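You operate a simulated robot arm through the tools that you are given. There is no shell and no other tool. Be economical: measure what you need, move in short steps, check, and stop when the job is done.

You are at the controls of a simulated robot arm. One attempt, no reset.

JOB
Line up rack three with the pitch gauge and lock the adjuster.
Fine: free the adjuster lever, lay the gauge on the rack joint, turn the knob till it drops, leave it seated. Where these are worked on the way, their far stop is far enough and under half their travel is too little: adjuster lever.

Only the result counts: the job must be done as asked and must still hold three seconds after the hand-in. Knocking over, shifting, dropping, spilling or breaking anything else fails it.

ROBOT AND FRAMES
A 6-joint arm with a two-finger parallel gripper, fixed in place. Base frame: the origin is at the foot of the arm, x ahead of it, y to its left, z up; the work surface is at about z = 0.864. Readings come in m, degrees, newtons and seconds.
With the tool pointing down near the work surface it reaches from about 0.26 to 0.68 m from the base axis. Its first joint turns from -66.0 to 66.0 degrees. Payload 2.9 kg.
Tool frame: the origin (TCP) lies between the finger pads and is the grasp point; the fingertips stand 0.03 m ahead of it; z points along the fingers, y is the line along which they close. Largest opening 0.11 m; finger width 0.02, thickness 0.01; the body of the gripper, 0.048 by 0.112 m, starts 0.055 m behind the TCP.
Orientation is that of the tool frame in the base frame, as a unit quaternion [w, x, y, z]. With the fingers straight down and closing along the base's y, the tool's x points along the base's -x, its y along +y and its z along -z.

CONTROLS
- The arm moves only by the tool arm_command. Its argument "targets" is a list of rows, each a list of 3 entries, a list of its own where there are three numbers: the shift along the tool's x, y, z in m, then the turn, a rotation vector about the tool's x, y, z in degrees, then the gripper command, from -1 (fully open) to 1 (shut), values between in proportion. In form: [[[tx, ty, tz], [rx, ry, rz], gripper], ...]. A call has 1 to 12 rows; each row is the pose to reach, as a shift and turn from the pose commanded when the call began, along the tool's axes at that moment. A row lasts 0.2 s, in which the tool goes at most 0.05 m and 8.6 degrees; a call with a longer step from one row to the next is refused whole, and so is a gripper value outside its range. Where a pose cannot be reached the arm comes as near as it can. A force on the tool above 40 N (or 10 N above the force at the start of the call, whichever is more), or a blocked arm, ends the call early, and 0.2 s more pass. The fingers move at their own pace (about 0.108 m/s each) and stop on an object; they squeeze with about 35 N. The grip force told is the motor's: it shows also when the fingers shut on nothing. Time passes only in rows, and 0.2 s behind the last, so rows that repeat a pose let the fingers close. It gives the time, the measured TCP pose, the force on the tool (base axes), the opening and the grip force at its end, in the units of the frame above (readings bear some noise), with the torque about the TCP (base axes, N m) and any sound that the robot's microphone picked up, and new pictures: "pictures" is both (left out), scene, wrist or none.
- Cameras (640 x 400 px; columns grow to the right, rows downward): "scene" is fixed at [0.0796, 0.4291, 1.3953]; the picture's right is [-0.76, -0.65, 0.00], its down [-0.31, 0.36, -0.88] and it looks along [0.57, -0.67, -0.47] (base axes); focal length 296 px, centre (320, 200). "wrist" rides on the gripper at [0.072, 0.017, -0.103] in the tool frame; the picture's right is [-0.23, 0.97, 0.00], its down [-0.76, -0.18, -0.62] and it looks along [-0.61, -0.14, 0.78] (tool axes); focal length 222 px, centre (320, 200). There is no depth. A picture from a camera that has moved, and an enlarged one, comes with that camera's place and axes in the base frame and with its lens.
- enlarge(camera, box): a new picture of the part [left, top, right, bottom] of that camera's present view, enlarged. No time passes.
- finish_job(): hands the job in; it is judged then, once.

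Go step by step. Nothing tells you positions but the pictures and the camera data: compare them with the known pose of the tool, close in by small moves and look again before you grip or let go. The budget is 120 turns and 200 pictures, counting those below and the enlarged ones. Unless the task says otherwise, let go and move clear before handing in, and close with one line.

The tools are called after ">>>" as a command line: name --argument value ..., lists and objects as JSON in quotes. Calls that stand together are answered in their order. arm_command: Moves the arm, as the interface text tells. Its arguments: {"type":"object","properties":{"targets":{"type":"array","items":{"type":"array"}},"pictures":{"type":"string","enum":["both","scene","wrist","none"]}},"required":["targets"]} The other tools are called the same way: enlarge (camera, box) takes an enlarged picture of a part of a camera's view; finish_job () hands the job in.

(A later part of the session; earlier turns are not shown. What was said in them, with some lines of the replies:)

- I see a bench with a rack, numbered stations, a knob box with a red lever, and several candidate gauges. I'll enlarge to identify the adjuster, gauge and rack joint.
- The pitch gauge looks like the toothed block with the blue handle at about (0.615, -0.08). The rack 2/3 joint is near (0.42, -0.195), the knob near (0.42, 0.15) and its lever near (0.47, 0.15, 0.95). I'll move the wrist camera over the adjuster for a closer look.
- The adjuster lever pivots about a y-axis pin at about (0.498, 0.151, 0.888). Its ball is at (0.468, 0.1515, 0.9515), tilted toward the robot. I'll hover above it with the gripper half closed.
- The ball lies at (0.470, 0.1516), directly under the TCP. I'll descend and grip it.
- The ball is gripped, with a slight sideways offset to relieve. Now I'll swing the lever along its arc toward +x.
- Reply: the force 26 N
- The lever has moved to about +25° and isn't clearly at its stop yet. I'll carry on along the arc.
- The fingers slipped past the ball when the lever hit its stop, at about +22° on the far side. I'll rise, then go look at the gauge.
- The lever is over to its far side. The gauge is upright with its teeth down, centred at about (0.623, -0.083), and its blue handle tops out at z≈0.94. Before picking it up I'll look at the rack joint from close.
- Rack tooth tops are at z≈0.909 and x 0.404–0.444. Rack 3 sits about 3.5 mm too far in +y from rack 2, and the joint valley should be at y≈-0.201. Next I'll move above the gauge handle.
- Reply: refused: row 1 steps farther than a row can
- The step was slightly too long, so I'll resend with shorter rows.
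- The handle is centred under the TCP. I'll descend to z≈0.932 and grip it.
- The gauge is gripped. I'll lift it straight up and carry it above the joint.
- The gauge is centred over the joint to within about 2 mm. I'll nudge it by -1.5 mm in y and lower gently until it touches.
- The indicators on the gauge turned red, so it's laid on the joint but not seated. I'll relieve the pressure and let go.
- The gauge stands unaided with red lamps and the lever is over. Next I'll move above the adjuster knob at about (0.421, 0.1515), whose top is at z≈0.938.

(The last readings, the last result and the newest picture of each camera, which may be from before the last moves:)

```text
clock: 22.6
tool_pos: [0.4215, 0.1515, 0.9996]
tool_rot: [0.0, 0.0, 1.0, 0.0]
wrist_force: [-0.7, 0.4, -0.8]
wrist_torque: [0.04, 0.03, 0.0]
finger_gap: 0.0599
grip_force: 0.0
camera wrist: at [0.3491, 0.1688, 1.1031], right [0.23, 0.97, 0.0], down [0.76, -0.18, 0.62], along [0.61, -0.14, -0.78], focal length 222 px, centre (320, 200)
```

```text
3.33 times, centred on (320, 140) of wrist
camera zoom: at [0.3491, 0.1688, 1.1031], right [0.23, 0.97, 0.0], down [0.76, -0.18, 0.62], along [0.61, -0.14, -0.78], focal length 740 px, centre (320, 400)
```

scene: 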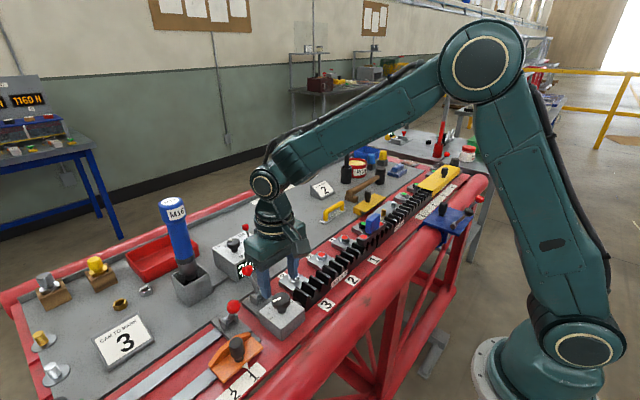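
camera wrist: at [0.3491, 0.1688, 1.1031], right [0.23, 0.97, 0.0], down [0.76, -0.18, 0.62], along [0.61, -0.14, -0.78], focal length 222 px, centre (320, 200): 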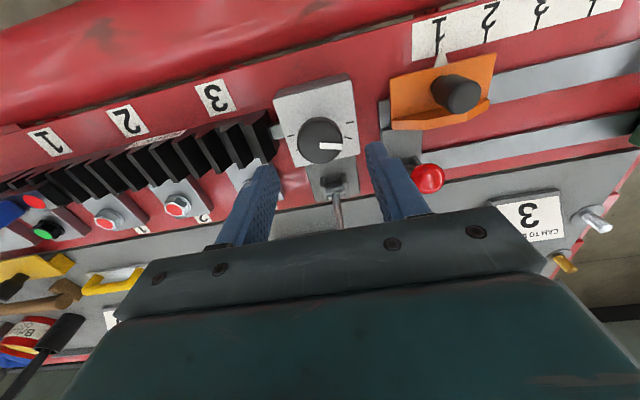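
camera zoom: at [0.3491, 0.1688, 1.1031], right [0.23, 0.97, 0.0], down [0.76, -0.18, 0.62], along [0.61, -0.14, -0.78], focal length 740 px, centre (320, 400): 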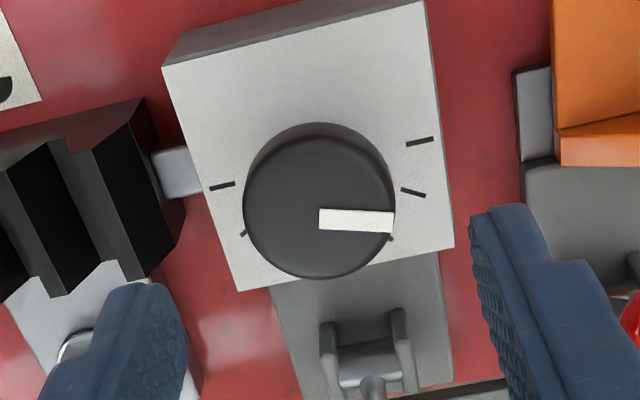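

The knob is centred at (0.4216, 0.1525). I'll lower and grip it.

>>> arm_command --targets '[[[0, 0.001, 0.03], [0, 0, 0], -0.09], [[0, 0.001, 0.057], [0, 0, 0], -0.09], [[0, 0.001, 0.057], [0, 0, 0], 0.2], [[0, 0.001, 0.057], [0, 0, 0], 0.5], [[0, 0.001, 0.057], [0, 0, 0], 0.6]]' --pictures "wrist"

```text
clock: 23.8
tool_pos: [0.4217, 0.1495, 0.9428]
tool_rot: [0.0, 0.001, 1.0, -0.001]
wrist_force: [1.9, -11.6, -0.5]
wrist_torque: [-0.27, -0.26, -0.07]
finger_gap: 0.0373
grip_force: 44.7
camera wrist: at [0.3493, 0.1683, 1.0458], right [0.23, 0.97, 0.0], down [0.76, -0.18, 0.62], along [0.61, -0.14, -0.78], focal length 222 px, centre (320, 200)
```

wrist: 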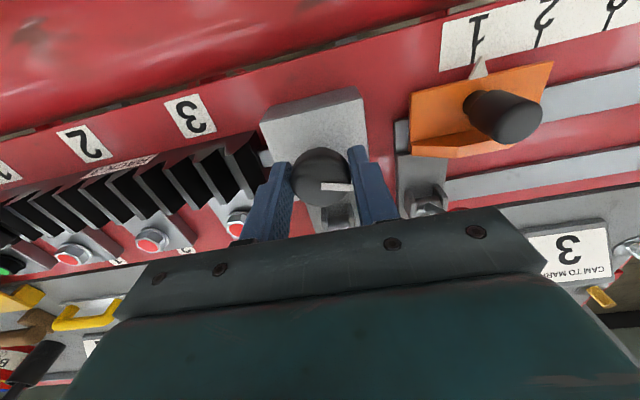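

Gripped. I'll take out the small side load and turn 24° clockwise as seen from above, to learn which way it drives the rack.

>>> arm_command --targets '[[[0, -0.0015, 0], [0, 0, 0], 0.6], [[0, -0.0015, 0], [0, 0, 8], 0.6], [[0, -0.0015, 0], [0, 0, 16], 0.6], [[0, -0.0015, 0], [0, 0, 24], 0.6], [[0, -0.0015, 0], [0, 0, 24], 0.6]]' --pictures "both"

>>> enlarge --camera "scene" --box '[330, 200, 410, 250]'

>>> enlarge --camera "scene" --box '[250, 260, 330, 310]'

```text
clock: 25.0
tool_pos: [0.422, 0.1509, 0.9425]
tool_rot: [0.001, 0.208, 0.978, 0.0]
wrist_force: [14.2, 3.8, -20.4]
wrist_torque: [0.22, -0.43, 0.03]
finger_gap: 0.0374
grip_force: 45.0
camera wrist: at [0.3624, 0.1968, 1.0459], right [0.6, 0.8, 0.0], down [0.62, -0.47, 0.62], along [0.5, -0.37, -0.78], focal length 222 px, centre (320, 200)
```

scene: 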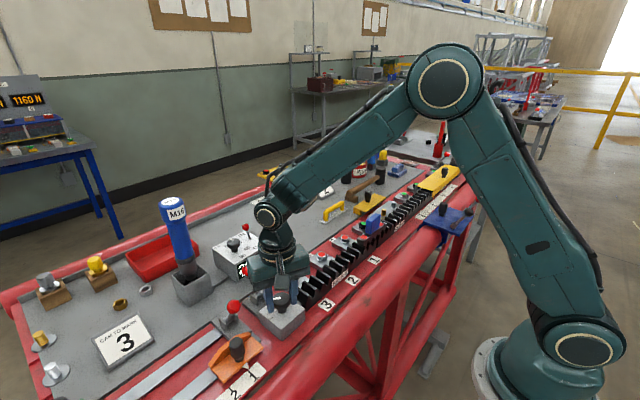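
wrist: 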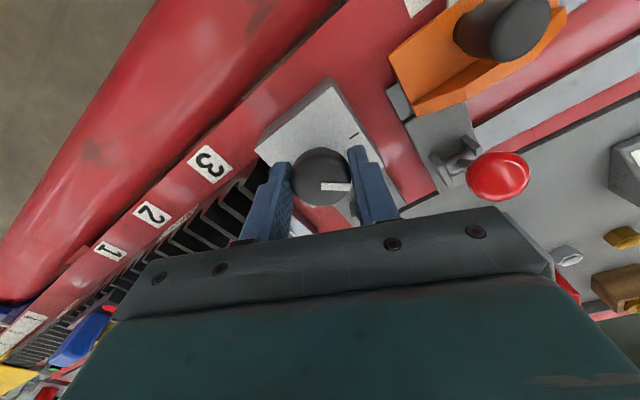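

```text
8.00 times, centred on (370, 225) of scene
camera zoom: at [0.0802, 0.4293, 1.3952], right [-0.76, -0.65, 0.0], down [-0.31, 0.36, -0.88], along [0.57, -0.67, -0.47], focal length 2364 px, centre (-80, 0)
```

zoom: 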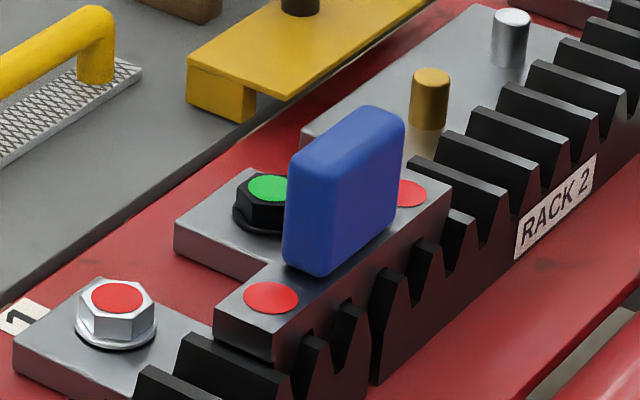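

```text
8.00 times, centred on (290, 285) of scene
camera zoom: at [0.0802, 0.4293, 1.3952], right [-0.76, -0.65, 0.0], down [-0.31, 0.36, -0.88], along [0.57, -0.67, -0.47], focal length 2364 px, centre (560, -480)
```

zoom: 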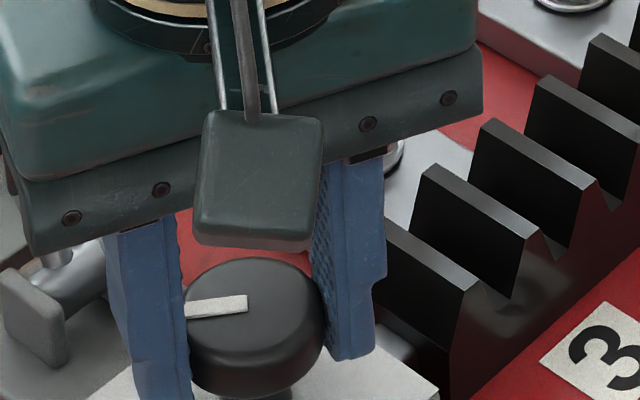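

The knob turns with the grip, but 24° gives too little motion to see. I'll go another 48° the same way and compare.

>>> arm_command --targets '[[[0, 0, 0], [0, 0, 8], 0.6], [[0, 0, 0], [0, 0, 16], 0.6], [[0, 0, 0], [0, 0, 24], 0.6], [[0, 0, 0], [0, 0, 32], 0.6], [[0, 0, 0], [0, 0, 40], 0.6], [[0, 0, 0], [0, 0, 48], 0.6]]' --pictures "both"

>>> enlarge --camera "scene" --box '[330, 200, 410, 250]'

>>> enlarge --camera "scene" --box '[250, 260, 330, 310]'

```text
clock: 26.1
tool_pos: [0.4232, 0.1517, 0.942]
tool_rot: [0.002, 0.483, 0.875, 0.003]
wrist_force: [3.8, 3.6, -8.5]
wrist_torque: [0.13, -0.4, 0.0]
finger_gap: 0.0372
grip_force: 44.7
stopped in row 5: the force on the tool passed its limit at 40 N (the readings are from after the stop); the commanded pose is now the measured one
camera wrist: at [0.3977, 0.2231, 1.0462], right [0.95, 0.33, 0.01], down [0.25, -0.74, 0.62], along [0.21, -0.59, -0.78], focal length 222 px, centre (320, 200)
```

scene: 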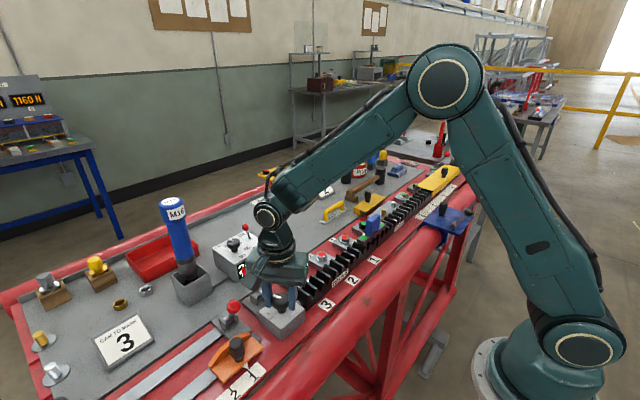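
wrist: 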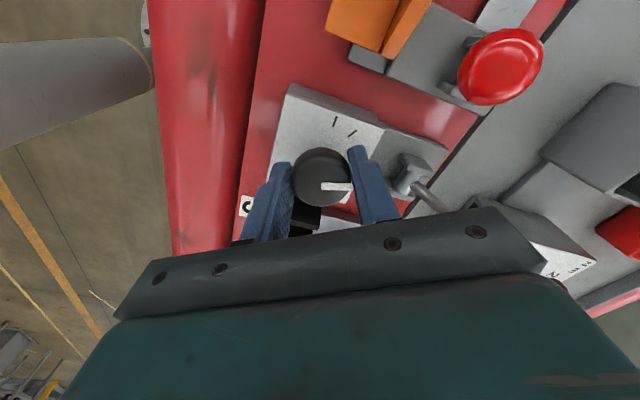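

```text
8.00 times, centred on (370, 225) of scene
camera zoom: at [0.0798, 0.4292, 1.3953], right [-0.76, -0.65, 0.0], down [-0.31, 0.36, -0.88], along [0.57, -0.67, -0.47], focal length 2364 px, centre (-80, 0)
```

zoom: 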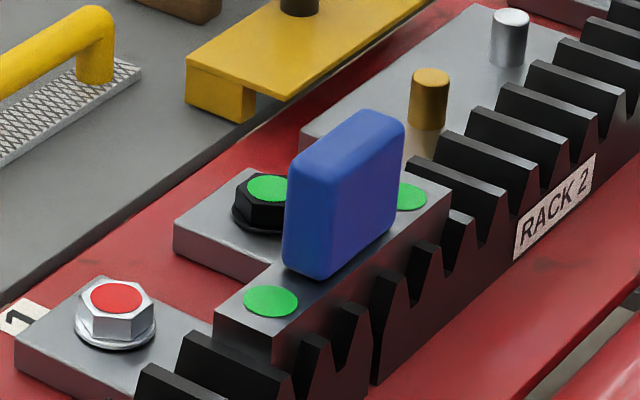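

```text
8.00 times, centred on (290, 285) of scene
camera zoom: at [0.0798, 0.4292, 1.3953], right [-0.76, -0.65, 0.0], down [-0.31, 0.36, -0.88], along [0.57, -0.67, -0.47], focal length 2364 px, centre (560, -480)
```

zoom: 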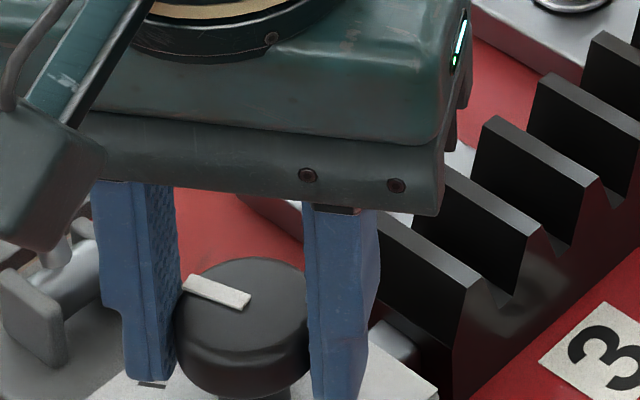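

The gauge lamps turned green, so it has dropped and seated. I'll release the knob without disturbing it and rise.

>>> arm_command --targets '[[[0, 0, 0], [0, 0, 0], 0.3], [[0, 0, 0], [0, 0, 0], 0.0], [[0, 0, 0], [0, 0, 0], 0.0], [[0, 0, -0.04], [0, 0, 0], 0.0], [[0, 0, -0.085], [0, 0, 0], 0.0], [[0, 0, -0.12], [0, 0, 0], 0.0]]' --pictures "both"

>>> enlarge --camera "scene" --box '[330, 200, 410, 250]'

>>> enlarge --camera "scene" --box '[230, 245, 342, 315]'

```text
clock: 27.5
tool_pos: [0.4219, 0.1507, 1.0619]
tool_rot: [0.003, 0.484, 0.875, 0.002]
wrist_force: [0.3, -0.2, 0.5]
wrist_torque: [0.0, 0.03, -0.01]
finger_gap: 0.0551
grip_force: 0.0
camera wrist: at [0.3962, 0.2223, 1.1656], right [0.95, 0.33, 0.01], down [0.25, -0.74, 0.62], along [0.21, -0.59, -0.78], focal length 222 px, centre (320, 200)
```

scene: 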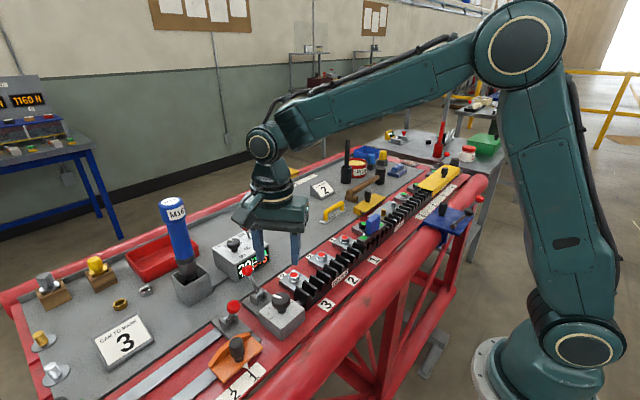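
wrist: 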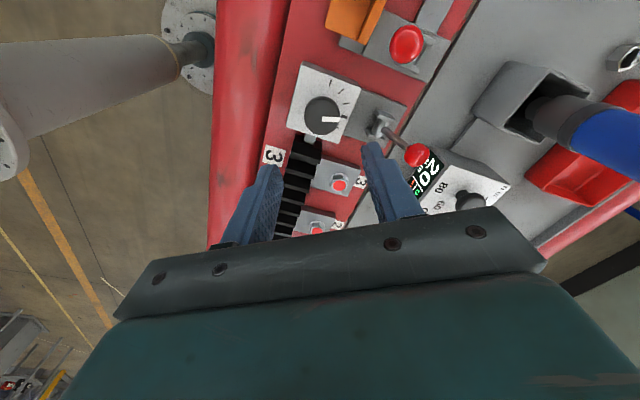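

```text
8.00 times, centred on (370, 225) of scene
camera zoom: at [0.0796, 0.4291, 1.3953], right [-0.76, -0.65, 0.0], down [-0.31, 0.36, -0.88], along [0.57, -0.67, -0.47], focal length 2364 px, centre (-80, 0)
```

zoom: 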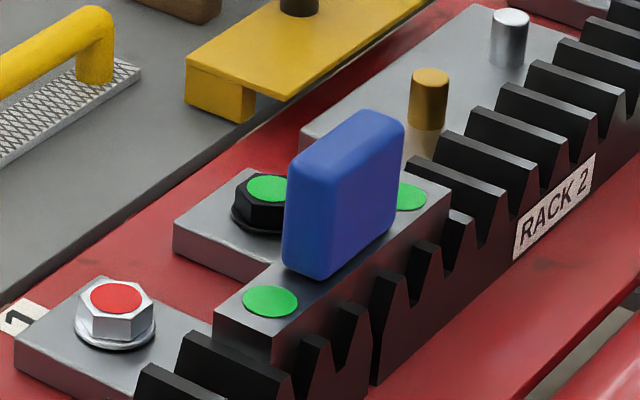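

```text
5.71 times, centred on (286, 280) of scene
camera zoom: at [0.0796, 0.4291, 1.3953], right [-0.76, -0.65, 0.0], down [-0.31, 0.36, -0.88], along [0.57, -0.67, -0.47], focal length 1689 px, centre (514, -257)
```

zoom: 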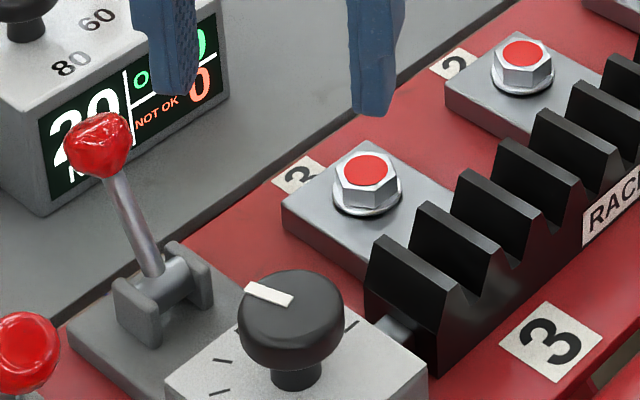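

The lamps stay green. Now I'll square the gripper again, then move over to the lever ball to lock it.

>>> arm_command --targets '[[[0, 0, 0], [0, 0, -8], 0.09], [[0, 0, 0], [0, 0, -16], 0.09], [[0, 0, 0], [0, 0, -24], 0.09], [[0, 0, 0], [0, 0, -32], 0.09], [[0, 0, 0], [0, 0, -40], 0.09], [[0, 0, 0], [0, 0, -48], 0.09], [[0, 0, 0], [0, 0, -56], 0.09], [[0, 0, 0], [0, 0, -57.9], 0.09], [[0, 0, 0], [0, 0, -57.9], 0.09]]' --pictures "none"

>>> arm_command --targets '[[[-0.04, 0, 0], [0, 0, 0], 0.09], [[-0.08, 0, 0.02], [0, 0, 0], 0.09], [[-0.102, 0, 0.045], [0, 0, 0], 0.09], [[-0.102, 0, 0.045], [0, 0, 0], 0.09]]' --pictures "wrist"

>>> enlarge --camera "wrist" --box '[240, 90, 400, 190]'

```text
clock: 29.5
tool_pos: [0.4214, 0.1517, 1.063]
tool_rot: [0.004, -0.001, 1.0, 0.002]
wrist_force: [-0.3, 0.0, 0.3]
wrist_torque: [-0.01, 0.01, 0.01]
finger_gap: 0.0499
grip_force: 0.0
```

```text
clock: 30.5
tool_pos: [0.5247, 0.151, 1.0183]
tool_rot: [0.004, 0.001, 1.0, 0.002]
wrist_force: [-0.5, 0.2, 0.7]
wrist_torque: [0.03, 0.01, 0.01]
finger_gap: 0.0501
grip_force: 0.1
camera wrist: at [0.4511, 0.1693, 1.1214], right [0.23, 0.97, 0.01], down [0.76, -0.18, 0.63], along [0.61, -0.14, -0.78], focal length 222 px, centre (320, 200)
```

wrist: 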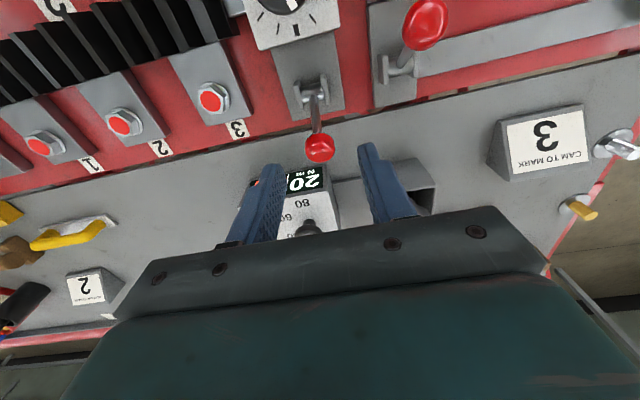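

```text
4.00 times, centred on (320, 140) of wrist
camera zoom: at [0.4511, 0.1693, 1.1214], right [0.23, 0.97, 0.01], down [0.76, -0.18, 0.63], along [0.61, -0.14, -0.78], focal length 888 px, centre (320, 440)
```

zoom: 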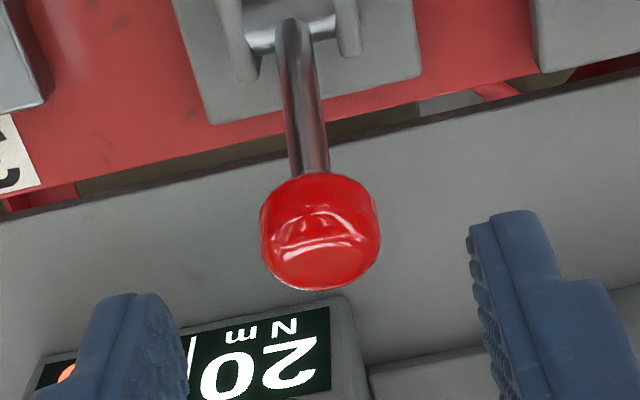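

The ball is at about (0.531, 0.151, 0.95). I'll descend onto it and grip.

>>> arm_command --targets '[[[-0.006, -0.001, 0.035], [0, 0, 0], 0.09], [[-0.006, -0.001, 0.067], [0, 0, 0], 0.09], [[-0.006, -0.001, 0.067], [0, 0, 0], 0.4], [[-0.006, -0.001, 0.067], [0, 0, 0], 0.7], [[-0.006, -0.001, 0.067], [0, 0, 0], 0.8]]' --pictures "wrist"

```text
clock: 31.7
tool_pos: [0.5315, 0.1492, 0.9511]
tool_rot: [0.004, 0.002, 1.0, 0.001]
wrist_force: [0.9, -13.3, -1.7]
wrist_torque: [-0.09, -0.22, -0.1]
finger_gap: 0.0249
grip_force: 45.5
camera wrist: at [0.4575, 0.1679, 1.054], right [0.23, 0.97, 0.0], down [0.76, -0.18, 0.63], along [0.61, -0.14, -0.78], focal length 222 px, centre (320, 200)
```

wrist: 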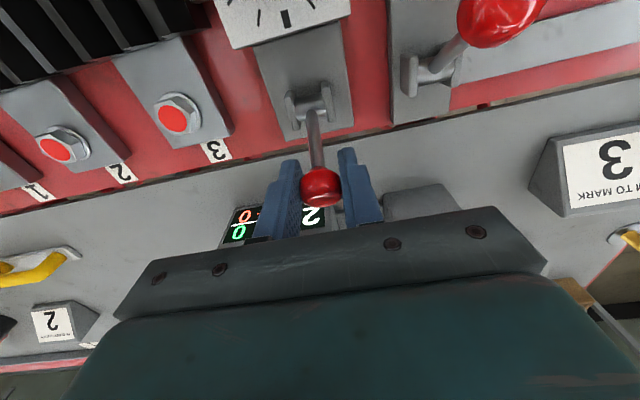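

>>> arm_command --targets '[[[0, -0.001, 0], [0, 0, 0], 0.85], [[0.01, -0.001, -0.004], [0, 0, 0], 0.85], [[0.02, -0.001, -0.0065], [0, 0, 0], 0.85], [[0.033, -0.001, -0.0075], [0, 0, 0], 0.85], [[0.045, -0.001, -0.0065], [0, 0, 0], 0.85], [[0.055, -0.001, -0.0035], [0, 0, 0], 0.85], [[0.063, -0.001, 0.0], [0, 0, 0], 0.85], [[0.065, -0.001, 0.001], [0, 0, 0], 0.85]]' --pictures "both"

>>> enlarge --camera "scene" --box '[330, 200, 410, 250]'

```text
clock: 33.5
tool_pos: [0.465, 0.1485, 0.95]
tool_rot: [0.003, -0.002, 1.0, 0.002]
wrist_force: [0.3, 0.1, 0.3]
wrist_torque: [0.0, 0.0, -0.02]
finger_gap: 0.0082
grip_force: 0.0
camera wrist: at [0.3913, 0.1675, 1.0533], right [0.23, 0.97, 0.0], down [0.76, -0.18, 0.63], along [0.61, -0.14, -0.78], focal length 222 px, centre (320, 200)
```

scene: 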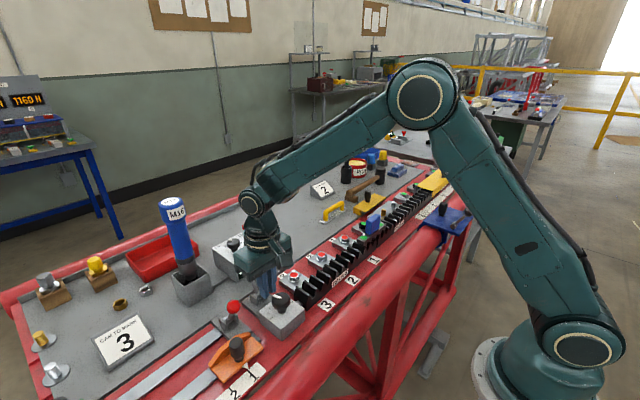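
wrist: 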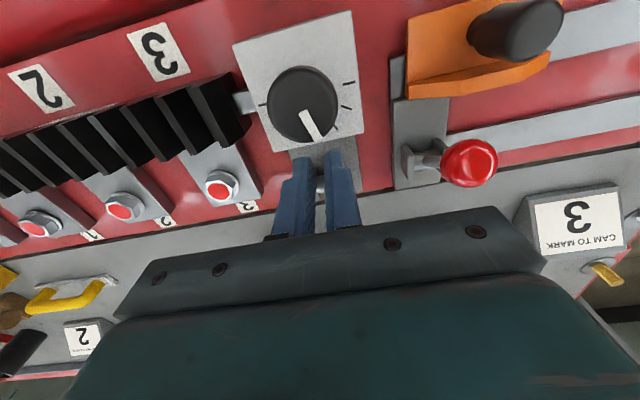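

```text
8.00 times, centred on (370, 225) of scene
camera zoom: at [0.0796, 0.4291, 1.3953], right [-0.76, -0.65, 0.0], down [-0.31, 0.36, -0.88], along [0.57, -0.67, -0.47], focal length 2364 px, centre (-80, 0)
```

zoom: 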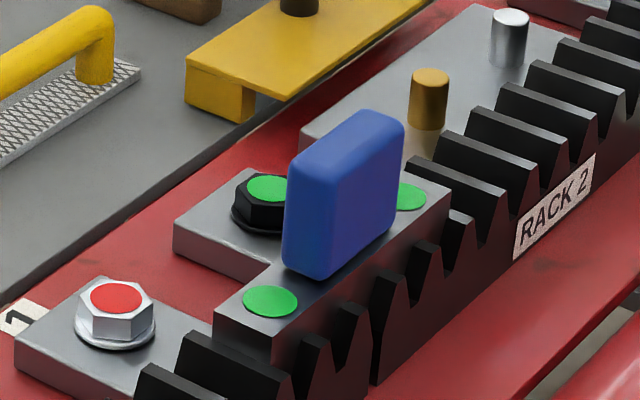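

The grip slipped off the ball on the way. I'll rise to see where the lever stands.

>>> arm_command --targets '[[[0, 0, -0.03], [0, 0, 0], 0.85], [[0, 0, -0.075], [0, 0, 0], 0.85], [[0, 0, -0.09], [0, 0, 0], 0.85], [[0, 0, -0.09], [0, 0, 0], 0.85]]' --pictures "both"

>>> enlarge --camera "scene" --box '[210, 250, 322, 320]'

>>> enlarge --camera "wrist" --box '[240, 90, 400, 190]'

```text
clock: 34.5
tool_pos: [0.4659, 0.1504, 1.0412]
tool_rot: [0.003, 0.001, 1.0, 0.001]
wrist_force: [-0.6, 0.1, 0.0]
wrist_torque: [-0.03, 0.0, -0.02]
finger_gap: 0.0085
grip_force: 0.1
camera wrist: at [0.3922, 0.1669, 1.144], right [0.23, 0.97, 0.01], down [0.76, -0.18, 0.63], along [0.61, -0.14, -0.78], focal length 222 px, centre (320, 200)
```

scene: 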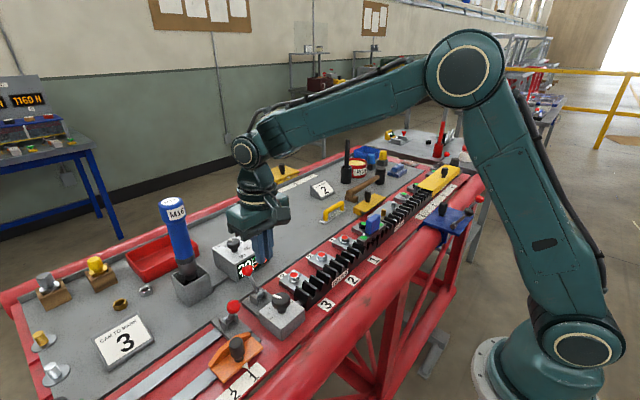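
wrist: 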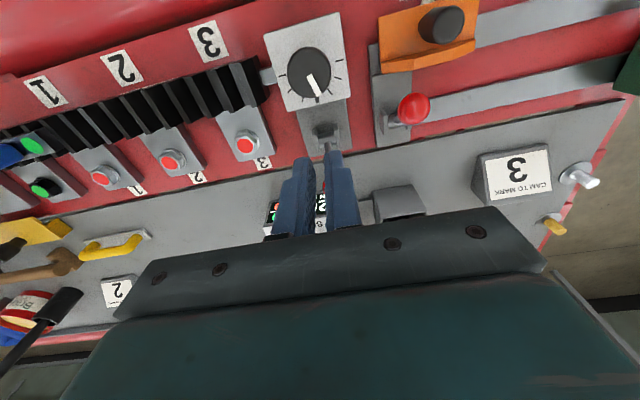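

```text
5.71 times, centred on (266, 285) of scene
camera zoom: at [0.0796, 0.4291, 1.3953], right [-0.76, -0.65, 0.0], down [-0.31, 0.36, -0.88], along [0.57, -0.67, -0.47], focal length 1689 px, centre (629, -286)
```

zoom: 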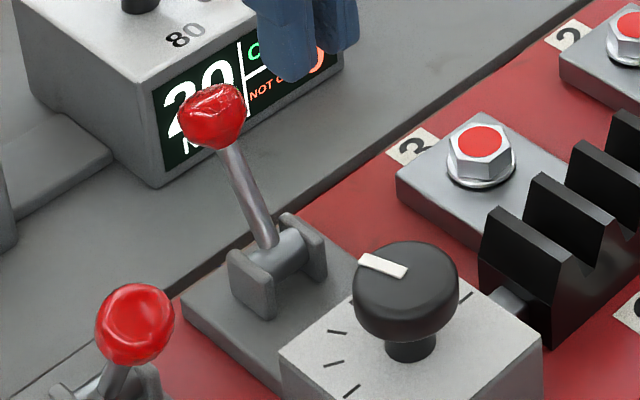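

```text
4.00 times, centred on (320, 140) of wrist
camera zoom: at [0.3922, 0.1669, 1.144], right [0.23, 0.97, 0.01], down [0.76, -0.18, 0.63], along [0.61, -0.14, -0.78], focal length 888 px, centre (320, 440)
```

zoom: 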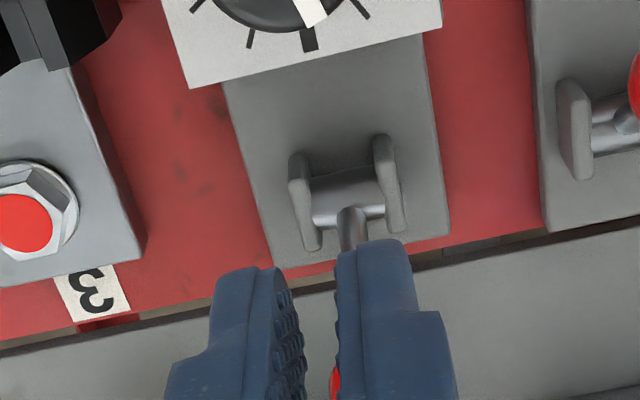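

The lever is still at its free end, held by its detent. I'll close the fingers, come down behind the ball on the +x side and push it back.

>>> arm_command --targets '[[[-0.04, 0, 0], [0, 0, 0], 1], [[-0.08, 0, 0], [0, 0, 0], 1], [[-0.1, -0.0005, 0], [0, 0, 0], 1], [[-0.1, -0.0005, 0.035], [0, 0, 0], 1], [[-0.1, -0.0005, 0.074], [0, 0, 0], 1], [[-0.1, -0.0005, 0.074], [0, 0, 0], 1]]' --pictures "both"

>>> enlarge --camera "scene" --box '[210, 230, 322, 300]'

```text
clock: 35.9
tool_pos: [0.5664, 0.1488, 0.966]
tool_rot: [0.003, -0.001, 1.0, 0.002]
wrist_force: [-0.8, -0.5, -0.2]
wrist_torque: [0.02, 0.01, 0.02]
finger_gap: 0.0004
grip_force: 34.7
camera wrist: at [0.4923, 0.1666, 1.069], right [0.23, 0.97, 0.01], down [0.76, -0.18, 0.63], along [0.61, -0.14, -0.78], focal length 222 px, centre (320, 200)
```

scene: 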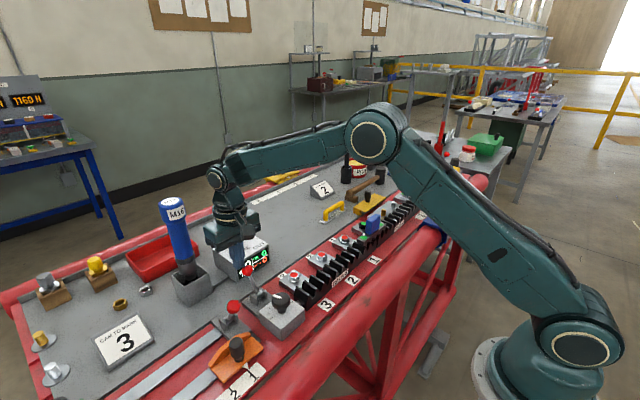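
wrist: 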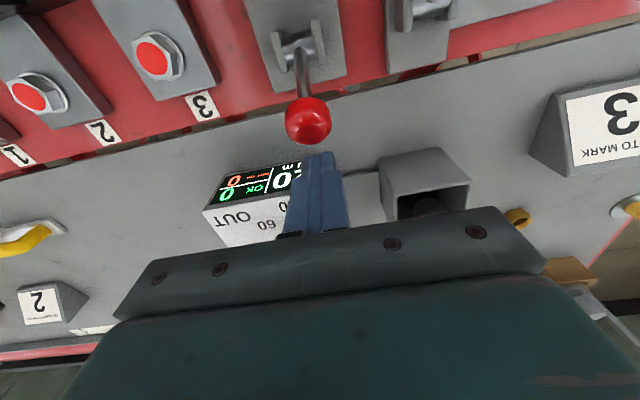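

```text
5.71 times, centred on (266, 265) of scene
camera zoom: at [0.0796, 0.4291, 1.3953], right [-0.76, -0.65, 0.0], down [-0.31, 0.36, -0.88], along [0.57, -0.67, -0.47], focal length 1689 px, centre (629, -171)
```

zoom: 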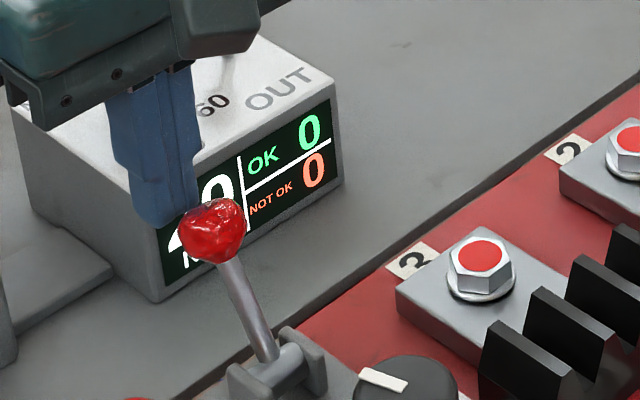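

The fingers are behind the ball. Now I'll push it toward the robot in small steps.

>>> arm_command --targets '[[[0.01, 0.001, 0.004], [0, 0, 0], 1], [[0.02, 0.001, 0.004], [0, 0, 0], 1], [[0.028, 0.001, 0.003], [0, 0, 0], 1], [[0.036, 0.001, 0.002], [0, 0, 0], 1], [[0.044, 0.001, 0.001], [0, 0, 0], 1], [[0.052, 0.001, 0.0], [0, 0, 0], 1], [[0.06, 0.001, 0.001], [0, 0, 0], 1], [[0.068, 0.001, 0.002], [0, 0, 0], 1], [[0.076, 0.001, 0.003], [0, 0, 0], 1]]' --pictures "both"

>>> enlarge --camera "scene" --box '[210, 240, 322, 310]'

```text
clock: 37.9
tool_pos: [0.4933, 0.1497, 0.9655]
tool_rot: [0.011, 0.0, 1.0, 0.002]
wrist_force: [28.6, -0.2, -7.8]
wrist_torque: [0.07, -0.43, 0.03]
finger_gap: 0.0
grip_force: 35.1
camera wrist: at [0.4192, 0.1678, 1.066], right [0.23, 0.97, 0.01], down [0.75, -0.18, 0.64], along [0.62, -0.14, -0.77], focal length 222 px, centre (320, 200)
```

scene: 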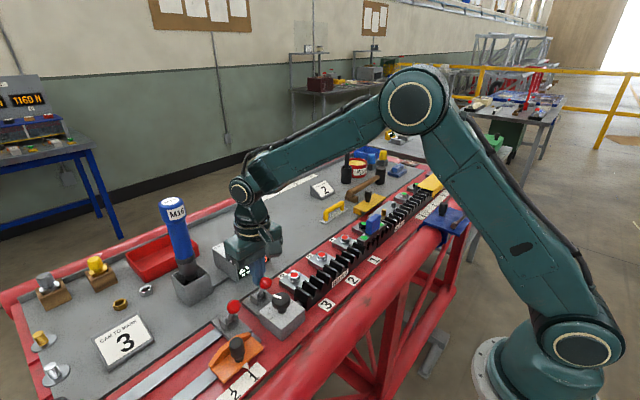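
wrist: 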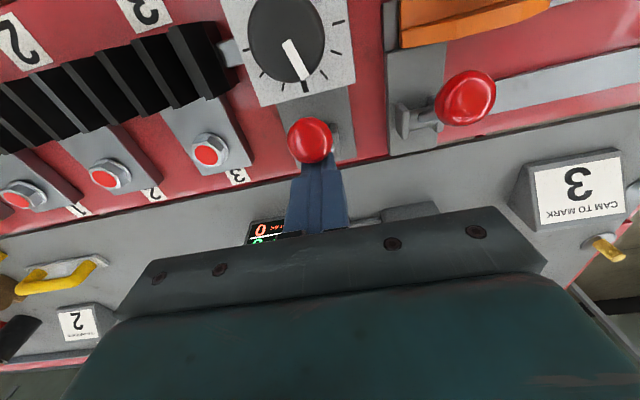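

```text
5.71 times, centred on (266, 275) of scene
camera zoom: at [0.0806, 0.4292, 1.3952], right [-0.76, -0.65, 0.0], down [-0.31, 0.36, -0.88], along [0.57, -0.67, -0.47], focal length 1689 px, centre (629, -229)
```

zoom: 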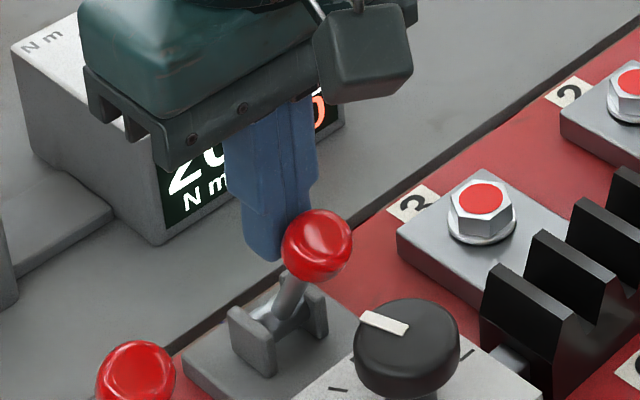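

The ball is back where it started and resists at about 29 N. One small extra push will confirm the stop, then I'll back off and rise.

>>> arm_command --targets '[[[0.002, 0, 0], [0, 0, 0], 1], [[0.003, 0, 0], [0, 0, 0], 1]]' --pictures "none"

>>> arm_command --targets '[[[-0.015, 0, 0], [0, 0, 0], 1], [[-0.03, 0, 0], [0, 0, 0], 1], [[-0.03, 0, -0.045], [0, 0, 0], 1], [[-0.03, 0, -0.09], [0, 0, 0], 1], [[-0.03, 0, -0.13], [0, 0, 0], 1], [[-0.03, 0, -0.13], [0, 0, 0], 1]]' --pictures "both"

>>> enlarge --camera "scene" --box '[210, 260, 322, 330]'

>>> enlarge --camera "scene" --box '[330, 200, 410, 250]'

```text
clock: 38.3
tool_pos: [0.4943, 0.1495, 0.9649]
tool_rot: [0.014, 0.002, 1.0, 0.005]
wrist_force: [10.2, 0.2, -2.1]
wrist_torque: [0.03, -0.19, -0.02]
finger_gap: 0.0002
grip_force: 35.2
stopped in row 1: the force on the tool passed its limit at 42 N (the readings are from after the stop); the commanded pose is now the measured one
```

```text
clock: 39.7
tool_pos: [0.5205, 0.1475, 1.0941]
tool_rot: [0.012, 0.002, 1.0, 0.004]
wrist_force: [0.5, -0.8, -0.3]
wrist_torque: [-0.01, -0.01, 0.03]
finger_gap: 0.0
grip_force: 34.8
camera wrist: at [0.4451, 0.1656, 1.1971], right [0.23, 0.97, 0.01], down [0.75, -0.18, 0.64], along [0.62, -0.14, -0.77], focal length 222 px, centre (320, 200)
```

scene: 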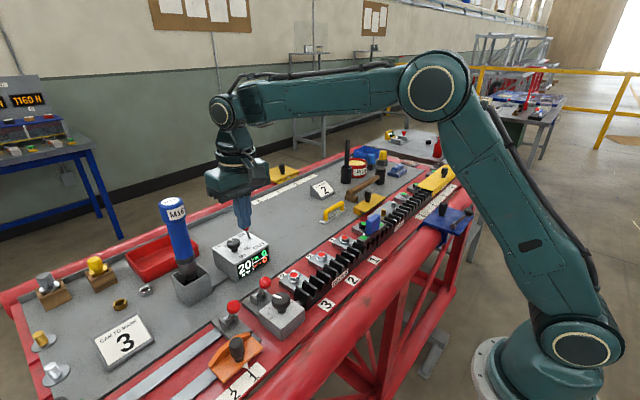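
wrist: 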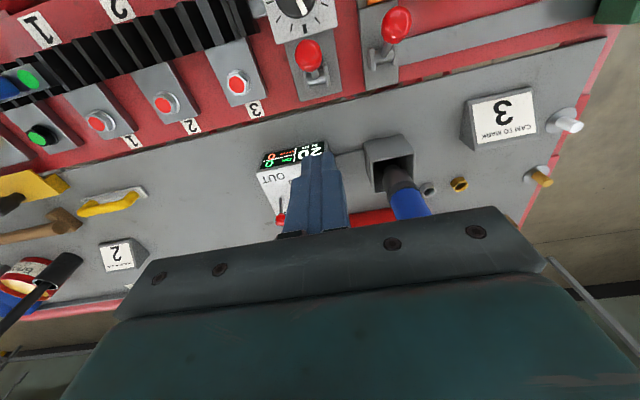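

```text
5.71 times, centred on (266, 295) of scene
camera zoom: at [0.0796, 0.4291, 1.3953], right [-0.76, -0.65, 0.0], down [-0.31, 0.36, -0.88], along [0.57, -0.67, -0.47], focal length 1689 px, centre (629, -343)
```

zoom: 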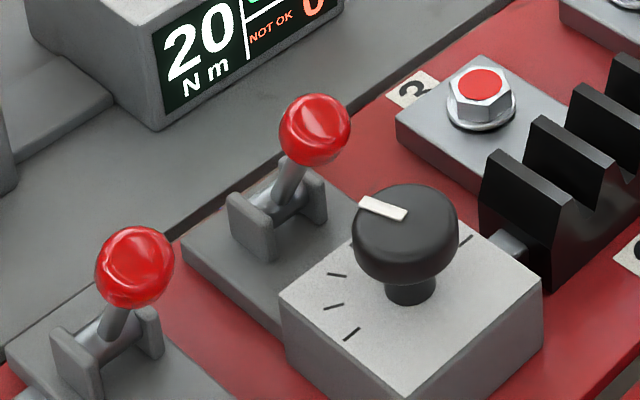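

```text
8.00 times, centred on (370, 225) of scene
camera zoom: at [0.0796, 0.4291, 1.3953], right [-0.76, -0.65, 0.0], down [-0.31, 0.36, -0.88], along [0.57, -0.67, -0.47], focal length 2364 px, centre (-80, 0)
```

zoom: 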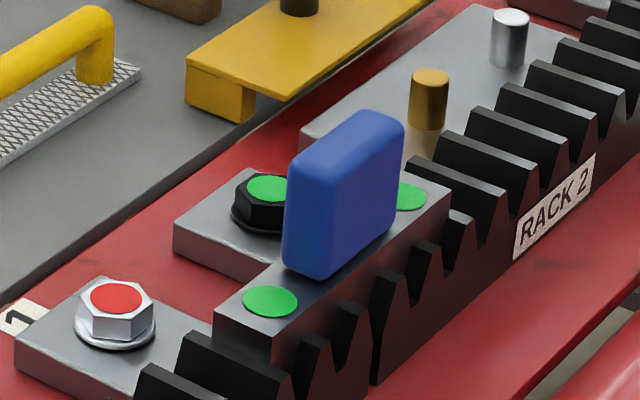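

The lever is exactly back at its original locked position, the gauge is seated on the joint with green lamps, and the hand is clear. I'm handing in.

>>> finish_job

```text
The job is handed in.
```

Rack three is lined up: the pitch gauge is seated on the rack 2/3 joint with both lamps green, the adjuster lever is back at its locked stop, and the arm is clear.
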